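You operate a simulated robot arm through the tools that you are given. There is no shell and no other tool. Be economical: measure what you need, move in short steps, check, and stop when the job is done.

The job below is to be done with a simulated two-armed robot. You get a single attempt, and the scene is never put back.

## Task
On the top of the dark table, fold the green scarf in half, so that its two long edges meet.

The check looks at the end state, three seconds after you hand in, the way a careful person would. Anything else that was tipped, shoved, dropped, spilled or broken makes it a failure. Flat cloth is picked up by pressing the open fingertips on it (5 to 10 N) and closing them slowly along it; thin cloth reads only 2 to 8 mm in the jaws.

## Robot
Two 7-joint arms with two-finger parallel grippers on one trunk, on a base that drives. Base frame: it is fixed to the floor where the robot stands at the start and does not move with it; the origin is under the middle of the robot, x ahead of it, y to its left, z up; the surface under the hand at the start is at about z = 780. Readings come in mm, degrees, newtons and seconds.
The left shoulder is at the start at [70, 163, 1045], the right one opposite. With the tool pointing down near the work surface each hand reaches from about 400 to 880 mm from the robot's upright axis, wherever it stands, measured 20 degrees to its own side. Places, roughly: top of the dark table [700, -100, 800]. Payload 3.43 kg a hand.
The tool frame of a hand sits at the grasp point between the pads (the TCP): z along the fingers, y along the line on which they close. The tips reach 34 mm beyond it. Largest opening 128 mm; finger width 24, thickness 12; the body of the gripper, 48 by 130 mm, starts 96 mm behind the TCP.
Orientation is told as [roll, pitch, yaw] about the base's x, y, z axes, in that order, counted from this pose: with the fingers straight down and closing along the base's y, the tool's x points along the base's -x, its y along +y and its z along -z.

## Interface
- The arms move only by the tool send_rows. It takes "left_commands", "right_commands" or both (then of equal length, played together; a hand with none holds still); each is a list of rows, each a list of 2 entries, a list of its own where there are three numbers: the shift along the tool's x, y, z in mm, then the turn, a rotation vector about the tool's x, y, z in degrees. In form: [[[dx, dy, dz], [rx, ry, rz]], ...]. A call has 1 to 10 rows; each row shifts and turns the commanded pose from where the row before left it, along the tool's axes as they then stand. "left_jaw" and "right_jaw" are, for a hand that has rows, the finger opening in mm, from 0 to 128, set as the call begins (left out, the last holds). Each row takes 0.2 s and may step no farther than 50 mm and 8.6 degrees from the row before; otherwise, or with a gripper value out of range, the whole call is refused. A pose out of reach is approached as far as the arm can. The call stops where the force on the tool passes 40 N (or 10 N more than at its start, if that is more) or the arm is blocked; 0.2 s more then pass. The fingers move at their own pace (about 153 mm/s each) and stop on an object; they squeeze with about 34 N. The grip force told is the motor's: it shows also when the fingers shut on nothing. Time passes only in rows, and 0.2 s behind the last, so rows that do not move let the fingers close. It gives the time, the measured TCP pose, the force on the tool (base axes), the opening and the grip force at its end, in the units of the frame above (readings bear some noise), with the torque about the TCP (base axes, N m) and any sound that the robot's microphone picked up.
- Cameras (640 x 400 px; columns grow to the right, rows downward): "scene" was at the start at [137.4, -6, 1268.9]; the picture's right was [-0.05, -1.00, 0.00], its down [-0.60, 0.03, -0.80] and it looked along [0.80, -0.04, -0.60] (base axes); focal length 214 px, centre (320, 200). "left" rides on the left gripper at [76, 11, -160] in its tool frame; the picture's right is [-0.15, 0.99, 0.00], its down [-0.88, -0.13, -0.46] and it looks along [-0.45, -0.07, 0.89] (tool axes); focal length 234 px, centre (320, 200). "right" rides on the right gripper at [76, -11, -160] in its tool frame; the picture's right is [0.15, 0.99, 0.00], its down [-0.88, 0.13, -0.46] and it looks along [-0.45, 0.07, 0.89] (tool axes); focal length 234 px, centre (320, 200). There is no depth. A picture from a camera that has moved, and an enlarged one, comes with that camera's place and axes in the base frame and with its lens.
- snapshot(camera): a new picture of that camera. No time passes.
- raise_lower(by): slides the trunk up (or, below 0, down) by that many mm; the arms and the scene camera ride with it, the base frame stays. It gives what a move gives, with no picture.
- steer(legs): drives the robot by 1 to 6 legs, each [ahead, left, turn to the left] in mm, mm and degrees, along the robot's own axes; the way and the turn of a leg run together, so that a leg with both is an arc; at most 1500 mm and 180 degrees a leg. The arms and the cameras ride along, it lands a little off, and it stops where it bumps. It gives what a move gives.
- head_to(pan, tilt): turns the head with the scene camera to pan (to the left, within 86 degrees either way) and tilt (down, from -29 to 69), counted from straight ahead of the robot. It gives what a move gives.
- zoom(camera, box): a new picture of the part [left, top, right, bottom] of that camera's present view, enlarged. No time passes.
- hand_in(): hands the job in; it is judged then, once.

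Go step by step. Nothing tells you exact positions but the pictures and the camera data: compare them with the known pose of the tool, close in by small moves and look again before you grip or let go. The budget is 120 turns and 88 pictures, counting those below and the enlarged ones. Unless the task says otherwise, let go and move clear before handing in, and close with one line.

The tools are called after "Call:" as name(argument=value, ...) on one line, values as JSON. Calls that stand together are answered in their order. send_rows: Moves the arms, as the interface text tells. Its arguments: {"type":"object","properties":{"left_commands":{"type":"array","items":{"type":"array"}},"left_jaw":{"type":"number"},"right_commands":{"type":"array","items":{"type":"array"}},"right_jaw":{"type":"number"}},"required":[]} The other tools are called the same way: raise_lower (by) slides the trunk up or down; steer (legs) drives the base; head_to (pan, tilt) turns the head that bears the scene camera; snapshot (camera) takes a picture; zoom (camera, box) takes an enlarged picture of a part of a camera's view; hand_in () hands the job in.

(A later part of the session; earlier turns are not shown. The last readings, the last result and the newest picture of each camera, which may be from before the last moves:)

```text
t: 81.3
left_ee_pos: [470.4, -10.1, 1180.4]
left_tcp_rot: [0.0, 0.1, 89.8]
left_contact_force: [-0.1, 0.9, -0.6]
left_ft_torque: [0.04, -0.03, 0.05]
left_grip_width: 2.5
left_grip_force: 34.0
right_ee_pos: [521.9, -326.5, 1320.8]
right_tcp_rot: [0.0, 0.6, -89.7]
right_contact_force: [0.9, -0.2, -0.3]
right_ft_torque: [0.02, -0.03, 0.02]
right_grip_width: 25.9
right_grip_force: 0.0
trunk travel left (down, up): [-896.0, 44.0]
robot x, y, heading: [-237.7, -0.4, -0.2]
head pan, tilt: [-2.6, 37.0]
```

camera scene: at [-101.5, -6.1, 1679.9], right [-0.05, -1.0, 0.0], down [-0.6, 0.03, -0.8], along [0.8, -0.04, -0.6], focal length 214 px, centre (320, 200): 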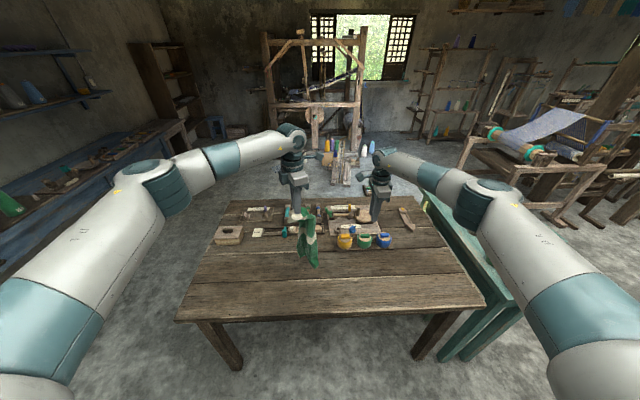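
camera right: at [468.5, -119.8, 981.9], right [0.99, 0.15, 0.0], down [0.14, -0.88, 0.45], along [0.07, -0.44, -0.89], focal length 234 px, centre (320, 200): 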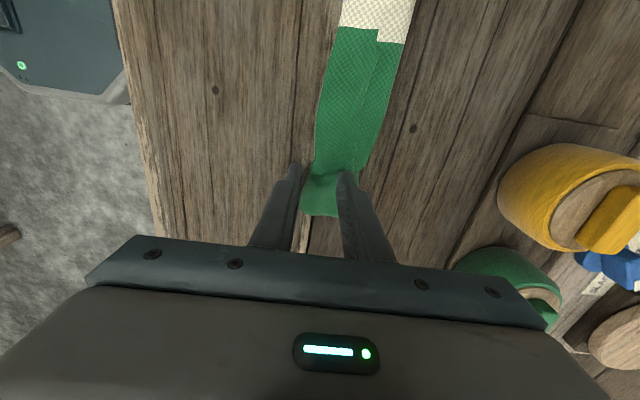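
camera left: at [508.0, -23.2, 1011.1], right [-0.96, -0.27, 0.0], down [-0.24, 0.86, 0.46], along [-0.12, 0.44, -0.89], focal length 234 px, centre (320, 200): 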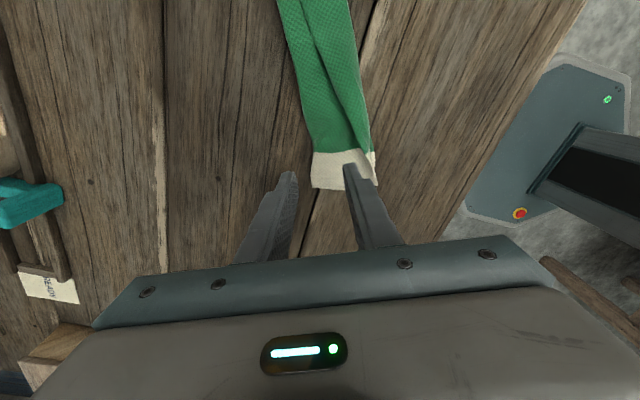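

Now the laying-out: alternating lowering with moves toward +y.

Call:
send_rows(left_commands=[[[-10, 0, 0], [0, 0, 0]], [[-10, 0, 0], [0, 0, 0]], [[-10, 0, 0], [0, 0, 0]]])

Call:
raise_lower(by=-40)

Call:
send_rows(left_commands=[[[-13, 0, 0], [0, 0, 0]], [[-13, 0, 0], [0, 0, 0]], [[-14, 0, 0], [0, 0, 0]]])

Call:
raise_lower(by=-40)

Call:
send_rows(left_commands=[[[-13, 0, 0], [0, 0, 0]], [[-13, 0, 0], [0, 0, 0]], [[-14, 0, 0], [0, 0, 0]]])

Call:
raise_lower(by=-40)

Call:
zoom(camera="scene", box=[240, 160, 400, 280])

```text
t: 82.1
left_ee_pos: [470.3, 22.0, 1182.1]
left_tcp_rot: [0.0, 0.0, 89.9]
left_contact_force: [-0.4, 0.0, -0.3]
left_ft_torque: [0.0, 0.05, 0.08]
left_grip_width: 2.6
left_grip_force: 34.1
right_ee_pos: [523.0, -326.6, 1320.1]
right_tcp_rot: [0.1, 0.6, -89.7]
right_contact_force: [-0.2, -0.1, 0.1]
right_ft_torque: [-0.03, -0.02, -0.02]
right_grip_width: 25.9
right_grip_force: 0.1
trunk travel left (down, up): [-896.0, 44.0]
robot x, y, heading: [-238.7, -0.0, -0.2]
head pan, tilt: [-2.6, 37.0]
```

```text
t: 83.0
left_ee_pos: [470.7, 21.1, 1140.6]
left_tcp_rot: [0.0, 0.0, 89.8]
left_contact_force: [0.4, -1.1, -0.4]
left_ft_torque: [0.04, 0.02, 0.04]
left_grip_width: 2.3
left_grip_force: 33.9
right_ee_pos: [523.6, -326.6, 1280.5]
right_tcp_rot: [-0.1, 0.5, -89.8]
right_contact_force: [-0.2, -0.6, 1.5]
right_ft_torque: [-0.02, -0.02, 0.0]
right_grip_width: 26.0
right_grip_force: 0.1
trunk travel left (down, up): [-856.0, 84.0]
robot x, y, heading: [-235.5, -0.7, -0.1]
head pan, tilt: [-2.6, 37.0]
```

```text
t: 83.8
left_ee_pos: [468.7, 60.8, 1141.0]
left_tcp_rot: [0.0, 0.0, 89.8]
left_contact_force: [0.3, 0.0, -0.1]
left_ft_torque: [-0.02, 0.0, 0.04]
left_grip_width: 2.5
left_grip_force: 34.1
right_ee_pos: [522.9, -326.4, 1280.7]
right_tcp_rot: [0.0, 0.5, -89.7]
right_contact_force: [0.3, -0.2, 0.1]
right_ft_torque: [-0.01, -0.02, 0.0]
right_grip_width: 25.9
right_grip_force: 0.0
trunk travel left (down, up): [-856.0, 84.0]
robot x, y, heading: [-238.0, 1.1, -0.1]
head pan, tilt: [-2.6, 37.0]
```

```text
t: 84.6
left_ee_pos: [469.5, 60.8, 1101.2]
left_tcp_rot: [0.0, 0.0, 89.8]
left_contact_force: [0.7, -0.4, -0.3]
left_ft_torque: [0.05, -0.02, 0.04]
left_grip_width: 2.6
left_grip_force: 34.3
right_ee_pos: [523.3, -326.0, 1240.3]
right_tcp_rot: [0.0, 0.6, -89.8]
right_contact_force: [0.0, -0.4, -0.3]
right_ft_torque: [0.0, 0.01, 0.02]
right_grip_width: 25.6
right_grip_force: 0.1
trunk travel left (down, up): [-816.0, 124.0]
robot x, y, heading: [-236.9, -1.0, 0.1]
head pan, tilt: [-2.6, 37.0]
```

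```text
t: 85.4
left_ee_pos: [469.9, 101.1, 1100.2]
left_tcp_rot: [0.0, -0.1, 89.8]
left_contact_force: [0.5, 0.0, 0.5]
left_ft_torque: [-0.02, 0.0, 0.03]
left_grip_width: 2.6
left_grip_force: 33.8
right_ee_pos: [523.2, -326.2, 1239.8]
right_tcp_rot: [0.1, 0.5, -89.7]
right_contact_force: [-0.2, -0.6, -0.2]
right_ft_torque: [-0.02, 0.01, -0.02]
right_grip_width: 26.1
right_grip_force: 0.0
trunk travel left (down, up): [-816.0, 124.0]
robot x, y, heading: [-243.1, 1.2, -0.0]
head pan, tilt: [-2.6, 37.0]
```

```text
t: 86.2
left_ee_pos: [469.1, 100.5, 1060.6]
left_tcp_rot: [0.0, 0.0, 89.8]
left_contact_force: [0.5, -0.2, 0.4]
left_ft_torque: [0.01, 0.0, 0.1]
left_grip_width: 2.7
left_grip_force: 33.5
right_ee_pos: [522.3, -327.0, 1200.5]
right_tcp_rot: [0.1, 0.4, -89.7]
right_contact_force: [0.5, -0.1, 0.0]
right_ft_torque: [0.01, 0.02, 0.0]
right_grip_width: 26.2
right_grip_force: 0.0
trunk travel left (down, up): [-776.0, 164.0]
robot x, y, heading: [-237.7, 2.2, -0.3]
head pan, tilt: [-2.6, 37.0]
```

```text
3.33 times, centred on (320, 220) of scene
camera zoom: at [-102.1, -6.1, 1520.0], right [-0.05, -1.0, 0.0], down [-0.6, 0.03, -0.8], along [0.8, -0.04, -0.6], focal length 715 px, centre (320, 133)
```

zoom: 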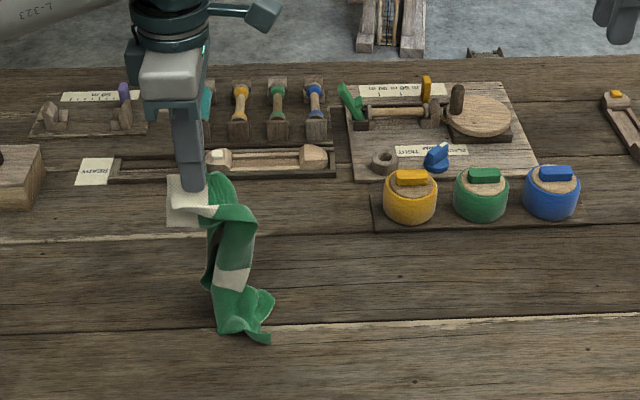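

The bottom end has touched down. I'm continuing to lay out toward +y.

Call:
send_rows(left_commands=[[[-15, 0, 0], [0, 0, 0]], [[-15, 0, 0], [0, 0, 0]], [[-15, 0, 0], [0, 0, 0]]])

Call:
raise_lower(by=-40)

Call:
send_rows(left_commands=[[[-15, 0, 0], [0, 0, 0]], [[-15, 0, 0], [0, 0, 0]], [[-15, 0, 0], [0, 0, 0]]])

Call:
raise_lower(by=-40)

Call:
send_rows(left_commands=[[[-15, 0, 0], [0, 0, 0]], [[-15, 0, 0], [0, 0, 0]], [[-15, 0, 0], [0, 0, 0]]])

Call:
raise_lower(by=-40)

Call:
send_rows(left_commands=[[[-15, 0, 0], [0, 0, 0]], [[-15, 0, 0], [0, 0, 0]], [[-15, 0, 0], [0, 0, 0]]])

Call:
raise_lower(by=-40)

Call:
zoom(camera="scene", box=[220, 160, 380, 280])

```text
t: 87.0
left_ee_pos: [469.9, 146.1, 1059.7]
left_tcp_rot: [-0.1, 0.0, 89.8]
left_contact_force: [1.2, 1.0, 0.1]
left_ft_torque: [0.0, 0.01, 0.07]
left_grip_width: 2.7
left_grip_force: 33.7
right_ee_pos: [521.8, -326.6, 1200.1]
right_tcp_rot: [-0.1, 0.5, -89.7]
right_contact_force: [-0.8, 0.3, 0.1]
right_ft_torque: [0.0, 0.02, -0.02]
right_grip_width: 26.0
right_grip_force: 0.0
trunk travel left (down, up): [-776.0, 164.0]
robot x, y, heading: [-240.0, -0.8, -0.1]
head pan, tilt: [-2.6, 37.0]
```

```text
t: 87.8
left_ee_pos: [469.6, 146.3, 1021.0]
left_tcp_rot: [0.0, 0.0, 89.8]
left_contact_force: [0.8, 0.3, -0.6]
left_ft_torque: [0.02, -0.05, 0.03]
left_grip_width: 2.5
left_grip_force: 33.5
right_ee_pos: [522.2, -327.4, 1160.7]
right_tcp_rot: [0.1, 0.4, -89.6]
right_contact_force: [-0.1, 0.8, 0.2]
right_ft_torque: [-0.04, 0.0, 0.0]
right_grip_width: 26.0
right_grip_force: 0.2
trunk travel left (down, up): [-736.0, 204.0]
robot x, y, heading: [-240.0, -0.7, -0.1]
head pan, tilt: [-2.6, 37.0]
```

```text
t: 88.7
left_ee_pos: [468.6, 191.8, 1019.7]
left_tcp_rot: [-0.1, 0.0, 89.8]
left_contact_force: [0.2, 1.3, 0.0]
left_ft_torque: [0.06, 0.0, 0.06]
left_grip_width: 2.4
left_grip_force: 33.7
right_ee_pos: [523.1, -325.9, 1160.5]
right_tcp_rot: [0.1, 0.5, -89.7]
right_contact_force: [0.3, -0.5, -0.1]
right_ft_torque: [-0.04, 0.03, -0.01]
right_grip_width: 25.8
right_grip_force: 0.0
trunk travel left (down, up): [-736.0, 204.0]
robot x, y, heading: [-237.8, 0.7, 0.2]
head pan, tilt: [-2.6, 37.0]
```

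```text
t: 89.5
left_ee_pos: [470.4, 191.0, 980.7]
left_tcp_rot: [-0.1, -0.1, 89.8]
left_contact_force: [-1.0, 0.4, 0.2]
left_ft_torque: [-0.02, -0.04, 0.04]
left_grip_width: 2.5
left_grip_force: 33.7
right_ee_pos: [522.1, -327.4, 1120.3]
right_tcp_rot: [0.1, 0.5, -89.7]
right_contact_force: [0.5, 0.3, 0.7]
right_ft_torque: [-0.02, 0.03, 0.0]
right_grip_width: 26.1
right_grip_force: 0.1
trunk travel left (down, up): [-696.0, 244.0]
robot x, y, heading: [-241.3, -2.6, -0.1]
head pan, tilt: [-2.6, 37.0]
```

```text
t: 90.3
left_ee_pos: [471.7, 236.2, 981.3]
left_tcp_rot: [0.2, 0.0, 89.8]
left_contact_force: [-0.2, -0.7, -0.1]
left_ft_torque: [0.01, 0.01, 0.02]
left_grip_width: 2.4
left_grip_force: 34.1
right_ee_pos: [523.4, -325.6, 1118.5]
right_tcp_rot: [0.0, 0.4, -89.7]
right_contact_force: [0.3, 0.1, -0.5]
right_ft_torque: [0.0, 0.02, -0.02]
right_grip_width: 25.7
right_grip_force: 0.1
trunk travel left (down, up): [-696.0, 244.0]
robot x, y, heading: [-237.2, -2.2, -0.1]
head pan, tilt: [-2.6, 37.0]
```

```text
t: 91.1
left_ee_pos: [471.4, 236.3, 941.1]
left_tcp_rot: [-0.1, 0.0, 89.8]
left_contact_force: [0.5, -0.6, 0.4]
left_ft_torque: [0.0, 0.0, 0.03]
left_grip_width: 2.2
left_grip_force: 33.9
right_ee_pos: [522.6, -326.5, 1080.0]
right_tcp_rot: [0.1, 0.6, -89.7]
right_contact_force: [0.2, 0.0, -0.2]
right_ft_torque: [-0.04, -0.01, 0.02]
right_grip_width: 26.1
right_grip_force: 0.0
trunk travel left (down, up): [-656.0, 284.0]
robot x, y, heading: [-237.4, 1.1, -0.0]
head pan, tilt: [-2.6, 37.0]
```

```text
t: 91.9
left_ee_pos: [469.7, 282.3, 939.8]
left_tcp_rot: [0.1, 0.0, 89.8]
left_contact_force: [0.0, 0.0, -0.1]
left_ft_torque: [-0.02, 0.0, 0.02]
left_grip_width: 2.4
left_grip_force: 33.8
right_ee_pos: [522.3, -325.8, 1079.9]
right_tcp_rot: [0.1, 0.6, -89.6]
right_contact_force: [-0.4, 0.4, 0.5]
right_ft_torque: [0.01, 0.03, 0.0]
right_grip_width: 25.9
right_grip_force: 0.1
trunk travel left (down, up): [-656.0, 284.0]
robot x, y, heading: [-239.4, -0.1, 0.3]
head pan, tilt: [-2.6, 37.0]
```

```text
t: 92.7
left_ee_pos: [470.0, 281.3, 900.7]
left_tcp_rot: [-0.1, -0.1, 89.9]
left_contact_force: [0.1, -0.1, -0.5]
left_ft_torque: [-0.02, 0.0, 0.03]
left_grip_width: 2.2
left_grip_force: 34.1
right_ee_pos: [523.6, -326.9, 1041.1]
right_tcp_rot: [0.0, 0.4, -89.6]
right_contact_force: [0.2, 0.0, 0.1]
right_ft_torque: [0.02, -0.01, 0.04]
right_grip_width: 25.9
right_grip_force: 0.0
trunk travel left (down, up): [-616.0, 324.0]
robot x, y, heading: [-235.9, 0.1, -0.3]
head pan, tilt: [-2.6, 37.0]
```

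```text
3.33 times, centred on (300, 220) of scene
camera zoom: at [-102.2, -6.0, 1360.0], right [-0.05, -1.0, 0.0], down [-0.6, 0.03, -0.8], along [0.8, -0.04, -0.6], focal length 715 px, centre (387, 133)
```

zoom: 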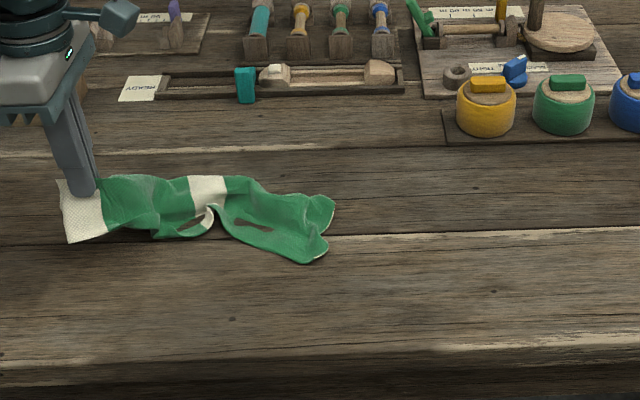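

The scarf is now unrolled and roughly open, its midline ridge held by the left hand. I'll lower the left end, draw it slightly taut, and bring the right hand over to the midline ridge near the right end (≈(480, 60)).

Call:
raise_lower(by=-60)

Call:
send_rows(left_commands=[[[-6, 0, 1], [0, 0, 0]], [[-6, 0, 1], [0, 0, 0]], [[-6, 0, 1], [0, 0, 0]], [[-6, 0, 1], [0, 0, 0]], [[-6, 0, 1], [0, 0, 0]], [[-5, 0, 1], [0, 0, 0]], [[0, 0, 0], [0, 0, 0]], [[0, 0, 0], [0, 0, 0]], [[0, 0, 0], [0, 0, 0]]], right_commands=[[[43, -5, 0], [0, 0, 0]], [[43, -5, 0], [0, 0, 0]], [[43, -5, 0], [0, 0, 0]], [[43, -5, 10], [0, 0, 0]], [[43, -5, 20], [0, 0, 0]], [[43, -5, 20], [0, 0, 0]], [[43, -5, 20], [0, 0, 0]], [[43, -5, 20], [0, 0, 0]], [[43, -3, 20], [0, 0, 0]]], right_jaw=36)

Call:
snapshot(camera="right")

```text
t: 93.7
left_ee_pos: [469.3, 282.0, 840.9]
left_tcp_rot: [0.0, 0.0, 89.8]
left_contact_force: [0.4, 0.0, 1.2]
left_ft_torque: [0.03, -0.01, 0.05]
left_grip_width: 2.5
left_grip_force: 33.9
right_ee_pos: [522.5, -326.1, 980.6]
right_tcp_rot: [0.0, 0.4, -89.8]
right_contact_force: [-0.9, -0.2, 0.5]
right_ft_torque: [0.0, -0.03, 0.02]
right_grip_width: 25.8
right_grip_force: 0.0
trunk travel left (down, up): [-556.0, 384.0]
robot x, y, heading: [-237.3, -0.5, 0.1]
head pan, tilt: [-2.6, 37.0]
```

```text
t: 95.7
left_ee_pos: [471.3, 318.1, 833.9]
left_tcp_rot: [-0.1, 0.0, 89.8]
left_contact_force: [0.7, 0.1, -0.1]
left_ft_torque: [0.0, 0.0, 0.06]
left_grip_width: 2.6
left_grip_force: 34.1
right_ee_pos: [479.8, 61.7, 874.1]
right_tcp_rot: [0.1, 0.4, -89.7]
right_contact_force: [-0.4, 0.7, -0.5]
right_ft_torque: [-0.04, -0.01, 0.02]
right_grip_width: 36.1
right_grip_force: 0.1
trunk travel left (down, up): [-556.0, 384.0]
robot x, y, heading: [-238.8, -3.5, -0.1]
head pan, tilt: [-2.6, 37.0]
```

```text
6 pictures are left
camera right: at [466.7, 138.1, 1032.7], right [0.99, 0.15, 0.0], down [0.13, -0.88, 0.45], along [0.07, -0.44, -0.89], focal length 234 px, centre (320, 200)
```

right: 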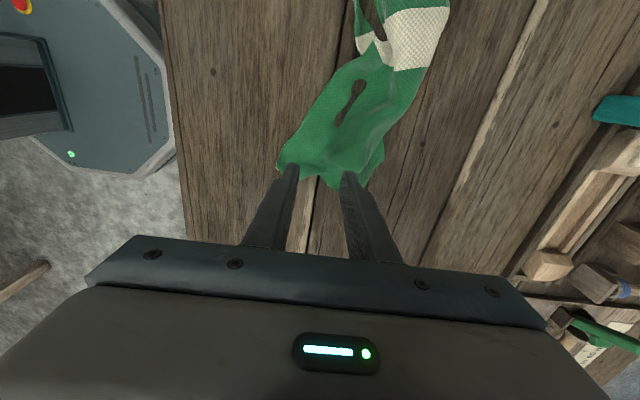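

Call:
zoom(camera="right", box=[260, 0, 460, 200])

```text
2.00 times, centred on (360, 100) of right
camera zoom: at [466.7, 138.1, 1032.7], right [0.99, 0.15, 0.0], down [0.13, -0.88, 0.45], along [0.07, -0.44, -0.89], focal length 468 px, centre (240, 400)
```

zoom: 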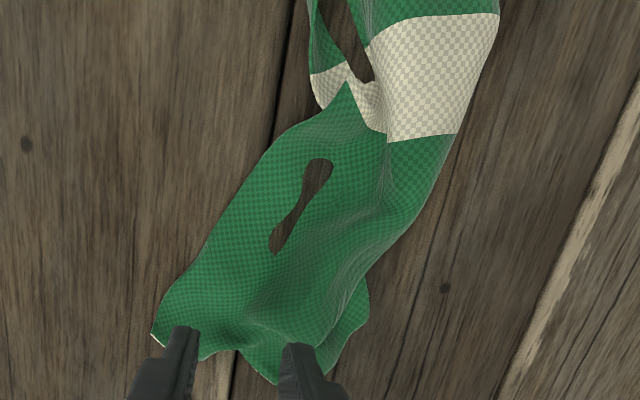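

The right end's midline looks to be at about (512, 65), with the strip angled ~30°. I'm rotating the right hand accordingly and pressing there.

Call:
send_rows(right_commands=[[[2, 16, 0], [0, 0, 7.5]], [[2, 16, 0], [0, 0, 7.5]], [[0, 0, 5], [0, 0, 7.5]], [[0, 0, 10], [0, 0, 7.5]], [[0, 0, 15], [0, 0, 0]], [[0, 0, 15], [0, 0, 0]], [[0, 0, 8], [0, 0, 0]], [[0, 0, 3], [0, 0, 0]], [[0, 0, 0], [0, 0, 0]]], right_jaw=40)

```text
t: 97.7
left_ee_pos: [470.4, 315.5, 834.8]
left_tcp_rot: [0.0, 0.0, 89.8]
left_contact_force: [-0.2, 0.1, 0.6]
left_ft_torque: [0.0, 0.0, 0.02]
left_grip_width: 2.8
left_grip_force: 33.7
right_ee_pos: [510.5, 63.8, 818.3]
right_tcp_rot: [-0.2, 0.5, -119.7]
right_contact_force: [0.2, -0.2, -0.2]
right_ft_torque: [0.0, -0.05, 0.0]
right_grip_width: 40.1
right_grip_force: 0.1
trunk travel left (down, up): [-556.0, 384.0]
robot x, y, heading: [-241.8, 1.2, 0.1]
head pan, tilt: [-2.6, 37.0]
```

Call:
send_rows(right_commands=[[[0, 0, 2], [0, 0, 0]], [[0, 0, 1], [0, 0, 0]], [[0, 0, 0], [0, 0, 0]]])

Call:
zoom(camera="right", box=[220, 40, 420, 240])

```text
t: 98.5
left_ee_pos: [470.1, 316.5, 835.8]
left_tcp_rot: [0.0, 0.0, 89.8]
left_contact_force: [-0.3, 0.3, 0.1]
left_ft_torque: [-0.01, 0.0, 0.03]
left_grip_width: 2.5
left_grip_force: 33.8
right_ee_pos: [509.2, 63.9, 815.4]
right_tcp_rot: [-0.2, 0.6, -119.8]
right_contact_force: [0.3, -0.3, 10.0]
right_ft_torque: [-0.1, -0.16, -0.01]
right_grip_width: 40.2
right_grip_force: 0.6
trunk travel left (down, up): [-556.0, 384.0]
robot x, y, heading: [-241.1, -3.0, -0.2]
head pan, tilt: [-2.6, 37.0]
```

```text
2.00 times, centred on (320, 140) of right
camera zoom: at [536.4, 134.8, 976.0], right [0.93, -0.36, 0.0], down [-0.32, -0.83, 0.45], along [-0.16, -0.42, -0.89], focal length 468 px, centre (320, 320)
```

zoom: 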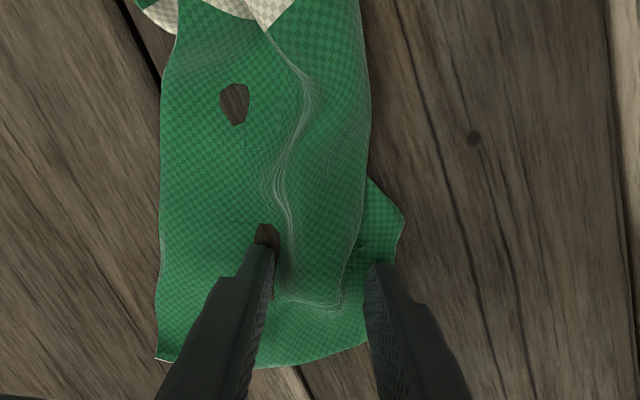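

The fingers straddle the midline ridge with 10 N of contact. I'm closing slowly.

Call:
send_rows(right_commands=[[[0, 0, 0], [0, 0, 0]], [[0, 0, 0], [0, 0, 0]]], right_jaw=28)

Call:
send_rows(right_commands=[[[0, 0, 0], [0, 0, 0]], [[0, 0, 0], [0, 0, 0]]], right_jaw=14)

Call:
send_rows(right_commands=[[[0, 0, 0], [0, 0, 0]], [[0, 0, 0], [0, 0, 0]], [[0, 0, 0], [0, 0, 0]]], right_jaw=0)

```text
t: 99.1
left_ee_pos: [469.9, 316.4, 837.3]
left_tcp_rot: [0.0, 0.0, 89.8]
left_contact_force: [0.4, -0.5, 0.2]
left_ft_torque: [-0.02, 0.0, 0.04]
left_grip_width: 2.3
left_grip_force: 33.9
right_ee_pos: [508.8, 63.9, 817.5]
right_tcp_rot: [-0.3, 0.6, -119.7]
right_contact_force: [0.0, -0.7, 13.0]
right_ft_torque: [-0.12, -0.15, -0.01]
right_grip_width: 28.2
right_grip_force: 0.4
trunk travel left (down, up): [-556.0, 384.0]
robot x, y, heading: [-238.1, -2.7, 0.0]
head pan, tilt: [-2.6, 37.0]
```

```text
t: 99.7
left_ee_pos: [470.5, 316.7, 835.9]
left_tcp_rot: [0.0, 0.0, 89.8]
left_contact_force: [-0.3, -0.3, 0.5]
left_ft_torque: [-0.02, 0.02, 0.0]
left_grip_width: 2.4
left_grip_force: 34.0
right_ee_pos: [509.7, 63.2, 817.3]
right_tcp_rot: [-0.2, 0.4, -119.8]
right_contact_force: [3.3, -1.0, 13.1]
right_ft_torque: [-0.16, -0.18, 0.01]
right_grip_width: 12.3
right_grip_force: 8.2
trunk travel left (down, up): [-556.0, 384.0]
robot x, y, heading: [-241.6, -1.3, 0.2]
head pan, tilt: [-2.6, 37.0]
```

```text
t: 100.5
left_ee_pos: [470.0, 314.9, 836.0]
left_tcp_rot: [0.0, 0.0, 89.8]
left_contact_force: [-0.9, 0.5, -0.3]
left_ft_torque: [0.02, -0.03, 0.05]
left_grip_width: 2.5
left_grip_force: 34.1
right_ee_pos: [509.7, 63.4, 816.9]
right_tcp_rot: [-0.2, 0.5, -119.7]
right_contact_force: [1.4, -1.8, 15.3]
right_ft_torque: [-0.11, -0.06, 0.02]
right_grip_width: 2.9
right_grip_force: 34.6
trunk travel left (down, up): [-556.0, 384.0]
robot x, y, heading: [-242.4, 1.3, -0.3]
head pan, tilt: [-2.6, 37.0]
```

Both midline ends are held. I'm lifting, squaring the right hand, and stretching the midline taut so both halves hang.

Call:
raise_lower(by=160)

Call:
send_rows(left_commands=[[[0, 0, 0], [0, 0, 0]], [[0, 0, 0], [0, 0, 0]], [[0, 0, 0], [0, 0, 0]], [[0, 0, 0], [0, 0, 0]], [[10, 0, 0], [0, 0, 0]], [[10, 0, 0], [0, 0, 0]], [[10, 0, 0], [0, 0, 0]], [[10, 0, 0], [0, 0, 0]]], right_commands=[[[0, 0, -5], [0, 0, -7.5]], [[0, 0, -5], [0, 0, -7.5]], [[0, 0, -5], [0, 0, -7.5]], [[0, 0, -3], [0, 0, -7.5]], [[-27, -10, 0], [0, 0, 0]], [[-27, -10, 0], [0, 0, 0]], [[-27, -10, 0], [0, 0, 0]], [[-27, -9, 0], [0, 0, 0]]])

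```text
t: 102.4
left_ee_pos: [471.0, 316.5, 994.8]
left_tcp_rot: [0.1, -0.1, 89.8]
left_contact_force: [-0.7, -0.8, -0.2]
left_ft_torque: [-0.01, 0.02, 0.01]
left_grip_width: 2.7
left_grip_force: 33.7
right_ee_pos: [511.2, 63.9, 974.4]
right_tcp_rot: [-0.3, 0.5, -119.7]
right_contact_force: [0.7, 0.5, -0.5]
right_ft_torque: [0.05, 0.0, -0.03]
right_grip_width: 3.0
right_grip_force: 34.2
trunk travel left (down, up): [-716.0, 224.0]
robot x, y, heading: [-239.3, -1.3, -0.1]
head pan, tilt: [-2.6, 37.0]
```

```text
t: 104.2
left_ee_pos: [470.3, 273.3, 996.4]
left_tcp_rot: [0.0, 0.0, 89.7]
left_contact_force: [-0.1, -7.1, -0.1]
left_ft_torque: [-0.18, 0.0, 0.03]
left_grip_width: 2.6
left_grip_force: 34.2
right_ee_pos: [470.2, -44.7, 991.5]
right_tcp_rot: [0.0, 0.7, -89.5]
right_contact_force: [0.2, 5.7, 0.5]
right_ft_torque: [0.14, 0.01, -0.06]
right_grip_width: 2.8
right_grip_force: 33.8
trunk travel left (down, up): [-716.0, 224.0]
robot x, y, heading: [-241.7, -2.2, -0.1]
head pan, tilt: [-2.6, 37.0]
```

The midline is taut (7 N). A gentle shake, then I'll look.

Call:
send_rows(left_commands=[[[0, 0, -35], [0, 0, 0]], [[0, 0, 35], [0, 0, 0]], [[0, 0, -35], [0, 0, 0]], [[0, 0, 35], [0, 0, 0]], [[0, 0, 0], [0, 0, 0]], [[0, 0, 0], [0, 0, 0]]], right_commands=[[[0, 0, -35], [0, 0, 0]], [[0, 0, 35], [0, 0, 0]], [[0, 0, -35], [0, 0, 0]], [[0, 0, 35], [0, 0, 0]], [[0, 0, 0], [0, 0, 0]], [[0, 0, 0], [0, 0, 0]]])

Call:
zoom(camera="scene", box=[215, 195, 359, 285])

```text
t: 105.6
left_ee_pos: [470.8, 275.5, 994.2]
left_tcp_rot: [0.0, 0.1, 89.8]
left_contact_force: [0.1, -9.0, 0.0]
left_ft_torque: [-0.26, -0.02, 0.04]
left_grip_width: 2.5
left_grip_force: 34.4
right_ee_pos: [471.8, -43.9, 992.0]
right_tcp_rot: [0.1, 0.6, -89.7]
right_contact_force: [-0.2, 7.7, -0.3]
right_ft_torque: [0.16, -0.02, -0.04]
right_grip_width: 3.0
right_grip_force: 33.5
trunk travel left (down, up): [-716.0, 224.0]
robot x, y, heading: [-237.7, -0.2, -0.0]
head pan, tilt: [-2.6, 37.0]
```

```text
4.44 times, centred on (287, 240) of scene
camera zoom: at [-102.7, -6.1, 1460.0], right [-0.05, -1.0, 0.0], down [-0.6, 0.03, -0.8], along [0.8, -0.04, -0.6], focal length 953 px, centre (467, 22)
```

zoom: 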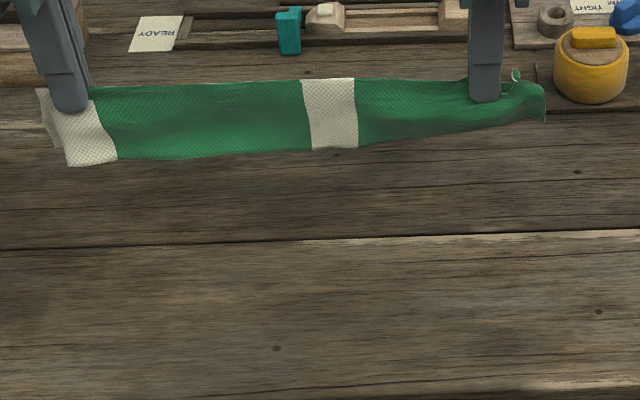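

The near half hangs cleanly at the left and centre, but at the right the pinch is about 35 mm off the midline. I'll lay it with the far half on top (hems trailing away), then re-pinch the right end on the true midline.

Call:
send_rows(left_commands=[[[0, -15, 0], [0, 0, 0]], [[0, -15, 0], [0, 0, 0]], [[0, -15, 0], [0, 0, 0]], [[0, -15, 0], [0, 0, 0]], [[0, 0, 0], [0, 0, 0]], [[0, 0, 0], [0, 0, 0]]], right_commands=[[[0, 15, 0], [0, 0, 0]], [[0, 15, 0], [0, 0, 0]], [[0, 15, 0], [0, 0, 0]], [[0, 15, 0], [0, 0, 0]], [[0, 0, 0], [0, 0, 0]], [[0, 0, 0], [0, 0, 0]]])

Call:
raise_lower(by=-75)

Call:
send_rows(left_commands=[[[0, 10, 9], [0, 0, 0]], [[0, 11, 11], [0, 0, 0]], [[0, 11, 11], [0, 0, 0]], [[0, 11, 11], [0, 0, 0]], [[0, 11, 11], [0, 0, 0]], [[0, 11, 11], [0, 0, 0]], [[0, 11, 11], [0, 0, 0]], [[0, 10, 11], [0, 0, 0]], [[0, 6, 8], [0, 0, 0]], [[0, 0, 0], [0, 0, 0]]], right_commands=[[[0, -10, 9], [0, 0, 0]], [[0, -11, 11], [0, 0, 0]], [[0, -11, 11], [0, 0, 0]], [[0, -11, 11], [0, 0, 0]], [[0, -11, 11], [0, 0, 0]], [[0, -11, 11], [0, 0, 0]], [[0, -11, 11], [0, 0, 0]], [[0, -10, 11], [0, 0, 0]], [[0, -6, 6], [0, 0, 0]], [[0, 0, 0], [0, 0, 0]]])

```text
t: 107.0
left_ee_pos: [530.0, 276.1, 993.0]
left_tcp_rot: [0.0, 0.0, 89.8]
left_contact_force: [-0.5, -6.6, 0.2]
left_ft_torque: [-0.19, 0.0, 0.01]
left_grip_width: 2.4
left_grip_force: 34.1
right_ee_pos: [531.2, -43.9, 991.6]
right_tcp_rot: [0.0, 0.6, -89.7]
right_contact_force: [-0.7, 8.2, -1.1]
right_ft_torque: [0.16, 0.04, -0.03]
right_grip_width: 2.7
right_grip_force: 33.8
trunk travel left (down, up): [-716.0, 224.0]
robot x, y, heading: [-240.6, 3.0, -0.1]
head pan, tilt: [-2.6, 37.0]
```

```text
t: 108.1
left_ee_pos: [529.6, 276.2, 919.9]
left_tcp_rot: [0.0, 0.0, 89.7]
left_contact_force: [0.1, -8.6, -0.9]
left_ft_torque: [-0.26, -0.01, -0.01]
left_grip_width: 2.3
left_grip_force: 33.5
right_ee_pos: [531.6, -44.8, 916.2]
right_tcp_rot: [0.0, 0.6, -89.7]
right_contact_force: [0.2, 6.7, -0.8]
right_ft_torque: [0.14, 0.0, -0.04]
right_grip_width: 2.9
right_grip_force: 34.3
trunk travel left (down, up): [-641.0, 299.0]
robot x, y, heading: [-240.9, 0.3, 0.3]
head pan, tilt: [-2.6, 37.0]
```

```text
t: 110.3
left_ee_pos: [438.3, 275.6, 825.4]
left_tcp_rot: [0.0, 0.0, 89.8]
left_contact_force: [0.1, -7.0, 1.0]
left_ft_torque: [-0.22, -0.02, 0.03]
left_grip_width: 2.8
left_grip_force: 33.7
right_ee_pos: [440.4, -43.9, 824.9]
right_tcp_rot: [0.0, 0.5, -89.7]
right_contact_force: [0.7, 7.2, 0.0]
right_ft_torque: [0.15, 0.01, -0.04]
right_grip_width: 2.7
right_grip_force: 33.9
trunk travel left (down, up): [-641.0, 299.0]
robot x, y, heading: [-237.0, -0.4, 0.1]
head pan, tilt: [-2.6, 37.0]
```

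Laid. I'm releasing the right hand only, lifting it and looking.

Call:
send_rows(right_commands=[[[0, 0, 4], [0, 0, 0]], [[0, 0, 0], [0, 0, 0]]])

Call:
send_rows(right_commands=[[[0, 0, 0], [0, 0, 0]], [[0, 0, 0], [0, 0, 0]], [[0, 0, -20], [0, 0, 0]], [[0, 10, -20], [0, 0, 0]], [[-10, 20, -20], [0, 0, 0]], [[-10, 10, 0], [0, 0, 0]], [[0, 0, 0], [0, 0, 0]]], right_jaw=30)

Call:
zoom(camera="right", box=[190, 0, 450, 210])

```text
t: 110.9
left_ee_pos: [438.9, 276.0, 825.1]
left_tcp_rot: [0.1, 0.0, 89.8]
left_contact_force: [0.2, -7.9, 1.0]
left_ft_torque: [-0.2, -0.03, 0.01]
left_grip_width: 2.6
left_grip_force: 33.9
right_ee_pos: [440.0, -43.7, 821.4]
right_tcp_rot: [0.1, 0.5, -89.7]
right_contact_force: [0.0, 7.6, 0.8]
right_ft_torque: [0.19, 0.02, 0.0]
right_grip_width: 3.0
right_grip_force: 34.2
trunk travel left (down, up): [-641.0, 299.0]
robot x, y, heading: [-240.9, -3.7, -0.2]
head pan, tilt: [-2.6, 37.0]
```

```text
t: 112.5
left_ee_pos: [436.7, 276.6, 824.7]
left_tcp_rot: [-0.1, 0.1, 89.9]
left_contact_force: [-0.2, -0.6, 1.4]
left_ft_torque: [-0.04, 0.0, 0.04]
left_grip_width: 2.5
left_grip_force: 33.9
right_ee_pos: [480.4, -63.9, 880.9]
right_tcp_rot: [-0.1, 0.5, -89.6]
right_contact_force: [-0.4, -0.5, 0.3]
right_ft_torque: [-0.01, 0.04, 0.04]
right_grip_width: 30.0
right_grip_force: 0.1
trunk travel left (down, up): [-641.0, 299.0]
robot x, y, heading: [-237.8, -1.9, -0.3]
head pan, tilt: [-2.6, 37.0]
```

```text
1.90 times, centred on (320, 105) of right
camera zoom: at [467.8, 10.9, 1040.2], right [0.99, 0.15, 0.0], down [0.14, -0.88, 0.45], along [0.07, -0.44, -0.89], focal length 446 px, centre (320, 381)
```

zoom: 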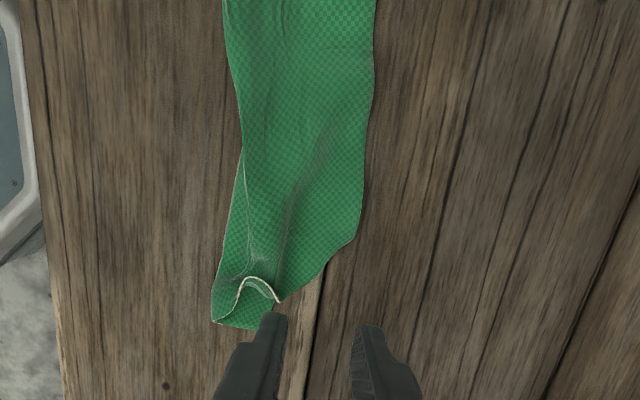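

The strip is lying well. At the right end the true midline is ~30 mm inside the current fold, at about (454, −35), so I'll pinch the top layer there.

Call:
send_rows(right_commands=[[[15, -13, 5], [0, 0, 0]], [[14, -13, 10], [0, 0, 0]], [[0, 0, 15], [0, 0, 0]], [[0, 0, 15], [0, 0, 0]], [[0, 0, 15], [0, 0, 0]], [[0, 0, 2], [0, 0, 0]], [[0, 0, 1], [0, 0, 0]], [[0, 0, 0], [0, 0, 0]]], right_jaw=32)

```text
t: 114.3
left_ee_pos: [438.1, 275.4, 825.5]
left_tcp_rot: [0.0, 0.0, 89.9]
left_contact_force: [-0.5, 0.1, 0.5]
left_ft_torque: [-0.02, 0.0, 0.07]
left_grip_width: 2.7
left_grip_force: 33.9
right_ee_pos: [453.4, -34.6, 817.9]
right_tcp_rot: [0.0, 0.5, -89.7]
right_contact_force: [-0.2, 0.4, 1.1]
right_ft_torque: [0.01, 0.01, -0.01]
right_grip_width: 32.2
right_grip_force: 0.1
trunk travel left (down, up): [-641.0, 299.0]
robot x, y, heading: [-239.6, -1.0, 0.0]
head pan, tilt: [-2.6, 37.0]
```

Call:
send_rows(right_commands=[[[0, 0, 1.5], [0, 0, 0]], [[0, 0, 0.5], [0, 0, 0]]])

Call:
send_rows(right_commands=[[[0, 0, 0], [0, 0, 0]], [[0, 0, 0], [0, 0, 0]]], right_jaw=24)

Call:
send_rows(right_commands=[[[0, 0, 0], [0, 0, 0]], [[0, 0, 0], [0, 0, 0]]], right_jaw=14)

Call:
send_rows(right_commands=[[[0, 0, 0], [0, 0, 0]], [[0, 0, 0], [0, 0, 0]], [[0, 0, 0], [0, 0, 0]]], right_jaw=0)

```text
t: 114.9
left_ee_pos: [438.0, 275.3, 825.6]
left_tcp_rot: [0.0, -0.1, 89.8]
left_contact_force: [1.1, -0.1, 0.8]
left_ft_torque: [-0.04, 0.01, 0.02]
left_grip_width: 2.7
left_grip_force: 33.8
right_ee_pos: [453.4, -35.4, 816.3]
right_tcp_rot: [0.2, 0.6, -89.7]
right_contact_force: [-0.7, -0.2, 5.2]
right_ft_torque: [-0.05, -0.02, 0.03]
right_grip_width: 32.0
right_grip_force: 0.0
trunk travel left (down, up): [-641.0, 299.0]
robot x, y, heading: [-239.5, 3.3, -0.2]
head pan, tilt: [-2.6, 37.0]
```

```text
t: 115.5
left_ee_pos: [437.8, 276.5, 826.1]
left_tcp_rot: [0.0, 0.0, 89.8]
left_contact_force: [-0.2, 0.2, 0.8]
left_ft_torque: [0.02, -0.04, 0.02]
left_grip_width: 2.5
left_grip_force: 34.5
right_ee_pos: [453.8, -35.0, 816.4]
right_tcp_rot: [0.1, 0.6, -89.7]
right_contact_force: [0.9, 0.2, 6.7]
right_ft_torque: [-0.03, -0.05, -0.02]
right_grip_width: 23.8
right_grip_force: 0.1
trunk travel left (down, up): [-641.0, 299.0]
robot x, y, heading: [-238.9, -0.1, -0.0]
head pan, tilt: [-2.6, 37.0]
```

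```text
t: 116.1
left_ee_pos: [437.8, 275.9, 824.4]
left_tcp_rot: [0.0, 0.0, 89.9]
left_contact_force: [1.1, 0.5, -0.6]
left_ft_torque: [-0.05, -0.02, 0.02]
left_grip_width: 2.6
left_grip_force: 34.1
right_ee_pos: [453.5, -35.4, 816.2]
right_tcp_rot: [0.1, 0.7, -89.7]
right_contact_force: [0.2, 0.0, 8.0]
right_ft_torque: [-0.08, -0.06, -0.01]
right_grip_width: 16.1
right_grip_force: 1.7
trunk travel left (down, up): [-641.0, 299.0]
robot x, y, heading: [-237.2, -1.1, 0.1]
head pan, tilt: [-2.6, 37.0]
```

```text
t: 116.9
left_ee_pos: [436.8, 275.8, 825.3]
left_tcp_rot: [0.0, 0.0, 89.8]
left_contact_force: [-0.3, 0.0, 0.9]
left_ft_torque: [-0.03, -0.02, 0.05]
left_grip_width: 2.5
left_grip_force: 33.9
right_ee_pos: [452.4, -33.7, 816.3]
right_tcp_rot: [0.1, 0.5, -89.6]
right_contact_force: [-0.5, 2.3, 12.4]
right_ft_torque: [0.12, -0.05, 0.06]
right_grip_width: 3.8
right_grip_force: 33.9
trunk travel left (down, up): [-641.0, 299.0]
robot x, y, heading: [-238.2, -3.3, -0.1]
head pan, tilt: [-2.6, 37.0]
```

It reads 3.8 mm, which suggests an extra layer got caught. I'll release and re-pinch slightly further in, with lighter pressure.

Call:
send_rows(right_commands=[[[0, 0, 0], [0, 0, 0]], [[0, 0, -12], [0, 0, 0]], [[16, 0, 0], [0, 0, 0]], [[0, 0, 10], [0, 0, 0]], [[0, 0, 1.5], [0, 0, 0]], [[0, 0, 0], [0, 0, 0]]], right_jaw=32)

Call:
send_rows(right_commands=[[[0, 0, 0], [0, 0, 0]], [[0, 0, 0], [0, 0, 0]]], right_jaw=24)

Call:
send_rows(right_commands=[[[0, 0, 0], [0, 0, 0]], [[0, 0, 0], [0, 0, 0]]], right_jaw=12)

Call:
send_rows(right_commands=[[[0, 0, 0], [0, 0, 0]], [[0, 0, 0], [0, 0, 0]], [[0, 0, 0], [0, 0, 0]]], right_jaw=0)

```text
t: 118.3
left_ee_pos: [436.8, 275.8, 824.5]
left_tcp_rot: [0.0, 0.0, 89.9]
left_contact_force: [0.6, 0.1, -0.2]
left_ft_torque: [-0.04, -0.02, 0.05]
left_grip_width: 2.5
left_grip_force: 34.6
right_ee_pos: [453.2, -18.5, 816.4]
right_tcp_rot: [0.1, 0.7, -89.6]
right_contact_force: [0.0, 1.1, 4.3]
right_ft_torque: [-0.02, -0.1, 0.02]
right_grip_width: 32.1
right_grip_force: 0.0
trunk travel left (down, up): [-641.0, 299.0]
robot x, y, heading: [-239.3, 3.0, -0.1]
head pan, tilt: [-2.6, 37.0]
```

```text
t: 118.9
left_ee_pos: [437.5, 274.7, 825.3]
left_tcp_rot: [-0.1, 0.0, 89.9]
left_contact_force: [-1.2, -0.1, 0.7]
left_ft_torque: [-0.03, -0.01, 0.02]
left_grip_width: 2.6
left_grip_force: 33.2
right_ee_pos: [452.7, -19.6, 817.2]
right_tcp_rot: [0.1, 0.6, -89.6]
right_contact_force: [1.9, -0.5, 6.4]
right_ft_torque: [-0.05, -0.13, 0.05]
right_grip_width: 24.9
right_grip_force: 0.1
trunk travel left (down, up): [-641.0, 299.0]
robot x, y, heading: [-240.7, 0.8, -0.3]
head pan, tilt: [-2.6, 37.0]
```

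```text
t: 119.5
left_ee_pos: [438.6, 276.5, 825.9]
left_tcp_rot: [0.0, -0.1, 89.8]
left_contact_force: [1.4, -0.5, 1.0]
left_ft_torque: [-0.03, -0.02, -0.02]
left_grip_width: 2.6
left_grip_force: 34.3
right_ee_pos: [451.8, -18.5, 816.7]
right_tcp_rot: [0.0, 0.5, -89.5]
right_contact_force: [-1.4, 0.3, 6.3]
right_ft_torque: [-0.04, -0.04, -0.01]
right_grip_width: 11.3
right_grip_force: 0.2
trunk travel left (down, up): [-641.0, 299.0]
robot x, y, heading: [-241.8, -0.3, 0.4]
head pan, tilt: [-2.6, 37.0]
```

```text
t: 120.3
left_ee_pos: [437.1, 275.5, 824.4]
left_tcp_rot: [0.0, 0.0, 89.9]
left_contact_force: [0.1, 0.9, 0.5]
left_ft_torque: [-0.03, -0.02, 0.07]
left_grip_width: 2.5
left_grip_force: 34.0
right_ee_pos: [452.8, -20.2, 816.2]
right_tcp_rot: [0.1, 0.5, -89.7]
right_contact_force: [0.5, -0.5, 7.2]
right_ft_torque: [-0.06, -0.08, 0.03]
right_grip_width: 2.8
right_grip_force: 34.4
trunk travel left (down, up): [-641.0, 299.0]
robot x, y, heading: [-238.4, 1.1, 0.2]
head pan, tilt: [-2.6, 37.0]
```

Now 2.8 mm: a clean two-layer pinch. I'm lifting, straightening and shaking.

Call:
raise_lower(by=150)

Call:
send_rows(left_commands=[[[0, 0, 0], [0, 0, 0]], [[0, 0, 0], [0, 0, 0]], [[0, 0, -35], [0, 0, 0]], [[0, 0, 35], [0, 0, 0]], [[0, 0, -35], [0, 0, 0]], [[0, 0, 35], [0, 0, 0]], [[0, 0, 0], [0, 0, 0]]], right_commands=[[[-4, -8, -4], [0, 0, 0]], [[-4, -7, -4], [0, 0, 0]], [[0, 0, -35], [0, 0, 0]], [[0, 0, 35], [0, 0, 0]], [[0, 0, -35], [0, 0, 0]], [[0, 0, 35], [0, 0, 0]], [[0, 0, 0], [0, 0, 0]]])

```text
t: 122.0
left_ee_pos: [439.2, 275.8, 973.8]
left_tcp_rot: [0.0, 0.0, 89.8]
left_contact_force: [0.5, -0.4, 0.3]
left_ft_torque: [-0.03, -0.01, 0.0]
left_grip_width: 2.4
left_grip_force: 33.2
right_ee_pos: [453.5, -19.8, 965.8]
right_tcp_rot: [0.0, 0.5, -89.6]
right_contact_force: [-0.2, -0.5, -0.3]
right_ft_torque: [0.0, 0.04, -0.01]
right_grip_width: 2.7
right_grip_force: 34.0
trunk travel left (down, up): [-791.0, 149.0]
robot x, y, heading: [-242.2, -1.2, -0.2]
head pan, tilt: [-2.6, 37.0]
```

```text
t: 123.6
left_ee_pos: [439.1, 276.2, 975.4]
left_tcp_rot: [0.2, 0.0, 89.8]
left_contact_force: [-0.1, -0.5, 0.1]
left_ft_torque: [-0.01, 0.02, 0.04]
left_grip_width: 2.6
left_grip_force: 33.9
right_ee_pos: [438.2, -26.8, 973.4]
right_tcp_rot: [-0.1, 0.5, -89.7]
right_contact_force: [0.4, 1.3, 0.0]
right_ft_torque: [0.0, 0.02, 0.0]
right_grip_width: 2.6
right_grip_force: 34.0
trunk travel left (down, up): [-791.0, 149.0]
robot x, y, heading: [-238.0, 0.6, 0.1]
head pan, tilt: [-2.6, 37.0]
```

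Call:
send_rows(left_commands=[[[0, 0, 0], [0, 0, 0]], [[0, 0, 0], [0, 0, 0]], [[0, 0, 0], [0, 0, 0]], [[0, 0, 0], [0, 0, 0]]], right_commands=[[[-4, 0, 0], [0, 0, 0]], [[-4, 0, 0], [0, 0, 0]], [[-3, 0, 0], [0, 0, 0]], [[0, 0, 0], [0, 0, 0]]])

```text
t: 124.6
left_ee_pos: [440.3, 275.7, 973.8]
left_tcp_rot: [0.0, 0.0, 89.9]
left_contact_force: [-0.1, -7.6, 0.8]
left_ft_torque: [-0.26, 0.0, 0.0]
left_grip_width: 2.5
left_grip_force: 33.7
right_ee_pos: [438.3, -38.0, 973.0]
right_tcp_rot: [0.0, 0.5, -89.5]
right_contact_force: [-0.1, 8.5, -0.6]
right_ft_torque: [0.22, 0.07, 0.01]
right_grip_width: 2.8
right_grip_force: 34.1
trunk travel left (down, up): [-791.0, 149.0]
robot x, y, heading: [-239.7, -1.1, 0.3]
head pan, tilt: [-2.6, 37.0]
```

It's taut at 8 N. I'll check the hanging halves with one picture.

Call:
zoom(camera="scene", box=[215, 205, 375, 305])

```text
4.00 times, centred on (295, 255) of scene
camera zoom: at [-101.1, -5.8, 1534.8], right [-0.05, -1.0, 0.0], down [-0.6, 0.03, -0.8], along [0.8, -0.04, -0.6], focal length 858 px, centre (420, -20)
```

zoom: 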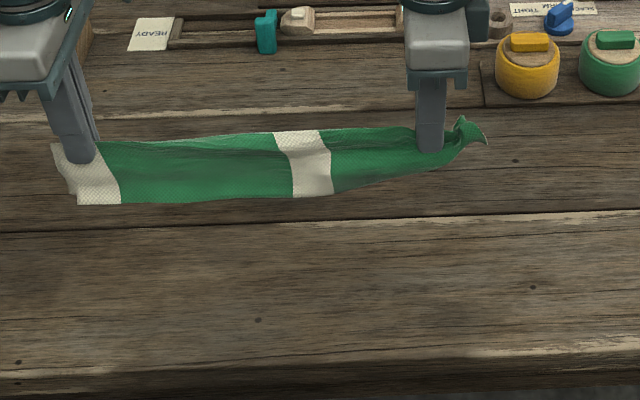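

The near half still hangs ~20 mm short at the right end, improved from before. I'll repeat the same lay-down and re-pinch, moving the right pinch another ~25 mm across.

Call:
send_rows(left_commands=[[[0, -17, 0], [0, 0, 0]], [[0, -17, 0], [0, 0, 0]], [[0, -17, 0], [0, 0, 0]], [[0, -17, 0], [0, 0, 0]], [[0, -17, 0], [0, 0, 0]], [[0, 0, 0], [0, 0, 0]], [[0, 0, 0], [0, 0, 0]]], right_commands=[[[0, 17, 0], [0, 0, 0]], [[0, 17, 0], [0, 0, 0]], [[0, 17, 0], [0, 0, 0]], [[0, 17, 0], [0, 0, 0]], [[0, 17, 0], [0, 0, 0]], [[0, 0, 0], [0, 0, 0]], [[0, 0, 0], [0, 0, 0]]])

Call:
raise_lower(by=-58)

Call:
send_rows(left_commands=[[[0, 10, 9], [0, 0, 0]], [[0, 11, 11], [0, 0, 0]], [[0, 11, 11], [0, 0, 0]], [[0, 11, 11], [0, 0, 0]], [[0, 11, 11], [0, 0, 0]], [[0, 11, 11], [0, 0, 0]], [[0, 11, 11], [0, 0, 0]], [[0, 10, 11], [0, 0, 0]], [[0, 4, 6], [0, 0, 0]], [[0, 0, 0], [0, 0, 0]]], right_commands=[[[0, -10, 9], [0, 0, 0]], [[0, -11, 11], [0, 0, 0]], [[0, -11, 11], [0, 0, 0]], [[0, -11, 11], [0, 0, 0]], [[0, -11, 11], [0, 0, 0]], [[0, -11, 11], [0, 0, 0]], [[0, -11, 11], [0, 0, 0]], [[0, -10, 11], [0, 0, 0]], [[0, -4, 7], [0, 0, 0]], [[0, 0, 0], [0, 0, 0]]])

Call:
send_rows(right_commands=[[[0, 0, 0], [0, 0, 0]], [[0, 0, 0], [0, 0, 0]], [[0, 0, -14], [0, 0, 0]], [[-6, 10, 0], [0, 0, 0]], [[0, 0, 0], [0, 0, 0]]], right_jaw=30)

```text
t: 126.2
left_ee_pos: [522.8, 275.3, 975.1]
left_tcp_rot: [0.0, 0.0, 89.8]
left_contact_force: [-0.2, -7.7, -0.4]
left_ft_torque: [-0.28, 0.0, 0.04]
left_grip_width: 2.5
left_grip_force: 34.3
right_ee_pos: [523.8, -38.2, 974.1]
right_tcp_rot: [0.1, 0.5, -89.6]
right_contact_force: [-0.2, 7.2, 0.3]
right_ft_torque: [0.24, -0.01, 0.02]
right_grip_width: 2.8
right_grip_force: 33.8
trunk travel left (down, up): [-791.0, 149.0]
robot x, y, heading: [-238.2, 1.8, -0.1]
head pan, tilt: [-2.6, 37.0]
```

```text
t: 127.2
left_ee_pos: [522.9, 274.5, 917.5]
left_tcp_rot: [0.0, 0.0, 89.8]
left_contact_force: [-0.4, -8.5, -0.4]
left_ft_torque: [-0.23, 0.0, 0.04]
left_grip_width: 2.4
left_grip_force: 33.8
right_ee_pos: [523.1, -37.1, 917.1]
right_tcp_rot: [0.0, 0.6, -89.7]
right_contact_force: [-0.4, 7.8, 1.1]
right_ft_torque: [0.28, 0.01, 0.0]
right_grip_width: 2.8
right_grip_force: 33.7
trunk travel left (down, up): [-733.0, 207.0]
robot x, y, heading: [-238.9, 3.3, -0.2]
head pan, tilt: [-2.6, 37.0]
```

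```text
t: 129.4
left_ee_pos: [434.0, 275.3, 826.7]
left_tcp_rot: [0.0, 0.0, 89.9]
left_contact_force: [-0.9, -8.6, 1.1]
left_ft_torque: [-0.29, 0.02, 0.01]
left_grip_width: 2.4
left_grip_force: 34.4
right_ee_pos: [434.0, -37.2, 823.1]
right_tcp_rot: [0.1, 0.6, -89.5]
right_contact_force: [0.8, 9.5, -0.2]
right_ft_torque: [0.31, 0.02, -0.01]
right_grip_width: 2.7
right_grip_force: 33.9
trunk travel left (down, up): [-733.0, 207.0]
robot x, y, heading: [-240.3, 1.3, 0.2]
head pan, tilt: [-2.6, 37.0]
```

```text
t: 130.6
left_ee_pos: [434.2, 275.4, 825.2]
left_tcp_rot: [0.0, 0.1, 89.9]
left_contact_force: [0.4, 0.6, 0.5]
left_ft_torque: [-0.04, 0.06, 0.03]
left_grip_width: 2.6
left_grip_force: 34.5
right_ee_pos: [443.0, -43.4, 839.0]
right_tcp_rot: [0.0, 0.5, -89.6]
right_contact_force: [-0.1, 0.5, 0.9]
right_ft_torque: [0.0, 0.0, 0.02]
right_grip_width: 29.9
right_grip_force: 0.0
trunk travel left (down, up): [-733.0, 207.0]
robot x, y, heading: [-242.6, -2.6, 0.0]
head pan, tilt: [-2.6, 37.0]
```

I'm re-pinching at the shifted spot.

Call:
send_rows(right_commands=[[[0, 0, 12], [0, 0, 0]], [[0, 0, 9], [0, 0, 0]], [[0, 0, 2], [0, 0, 0]], [[0, 0, 0], [0, 0, 0]]])

Call:
send_rows(right_commands=[[[0, 0, 0.5], [0, 0, 0]], [[0, 0, 0], [0, 0, 0]]], right_jaw=22)

Call:
send_rows(right_commands=[[[0, 0, 0], [0, 0, 0]], [[0, 0, 0], [0, 0, 0]]], right_jaw=12)

Call:
send_rows(right_commands=[[[0, 0, 0], [0, 0, 0]], [[0, 0, 0], [0, 0, 0]], [[0, 0, 0], [0, 0, 0]]], right_jaw=0)

```text
t: 131.6
left_ee_pos: [431.4, 275.4, 826.6]
left_tcp_rot: [-0.2, 0.0, 89.8]
left_contact_force: [0.1, -1.8, 0.7]
left_ft_torque: [-0.03, 0.0, 0.04]
left_grip_width: 2.6
left_grip_force: 34.5
right_ee_pos: [443.5, -43.3, 817.4]
right_tcp_rot: [0.3, 0.5, -89.6]
right_contact_force: [2.1, -1.4, 18.8]
right_ft_torque: [-0.19, 0.08, 0.01]
right_grip_width: 29.6
right_grip_force: 0.1
trunk travel left (down, up): [-733.0, 207.0]
robot x, y, heading: [-239.7, -1.3, 0.2]
head pan, tilt: [-2.6, 37.0]
```

```text
t: 132.2
left_ee_pos: [432.1, 275.5, 826.4]
left_tcp_rot: [-0.1, 0.0, 89.8]
left_contact_force: [0.8, -0.9, -0.1]
left_ft_torque: [-0.01, 0.0, 0.03]
left_grip_width: 2.6
left_grip_force: 34.1
right_ee_pos: [442.9, -41.1, 817.1]
right_tcp_rot: [0.4, 0.6, -89.7]
right_contact_force: [0.5, 0.0, 28.1]
right_ft_torque: [-0.26, 0.18, 0.05]
right_grip_width: 21.7
right_grip_force: 0.1
trunk travel left (down, up): [-733.0, 207.0]
robot x, y, heading: [-236.2, 2.1, -0.3]
head pan, tilt: [-2.6, 37.0]
```

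```text
t: 132.8
left_ee_pos: [431.2, 278.1, 828.4]
left_tcp_rot: [0.0, 0.0, 89.9]
left_contact_force: [0.6, 0.3, 0.2]
left_ft_torque: [-0.02, -0.02, -0.01]
left_grip_width: 2.3
left_grip_force: 33.7
right_ee_pos: [442.3, -40.2, 817.4]
right_tcp_rot: [0.4, 0.6, -89.5]
right_contact_force: [0.5, 4.5, 31.7]
right_ft_torque: [-0.08, 0.15, -0.04]
right_grip_width: 8.7
right_grip_force: 0.2
trunk travel left (down, up): [-733.0, 207.0]
robot x, y, heading: [-233.6, -2.7, -0.2]
head pan, tilt: [-2.6, 37.0]
```

```text
t: 133.6
left_ee_pos: [430.8, 277.5, 826.5]
left_tcp_rot: [-0.2, 0.0, 89.8]
left_contact_force: [0.3, -0.3, 0.6]
left_ft_torque: [0.01, 0.01, 0.05]
left_grip_width: 2.1
left_grip_force: 34.0
right_ee_pos: [441.8, -41.2, 818.0]
right_tcp_rot: [0.4, 0.7, -89.7]
right_contact_force: [-2.9, 6.1, 31.5]
right_ft_torque: [-0.04, 0.13, -0.02]
right_grip_width: 0.1
right_grip_force: 33.4
trunk travel left (down, up): [-733.0, 207.0]
robot x, y, heading: [-240.3, -1.5, 0.1]
head pan, tilt: [-2.6, 37.0]
```

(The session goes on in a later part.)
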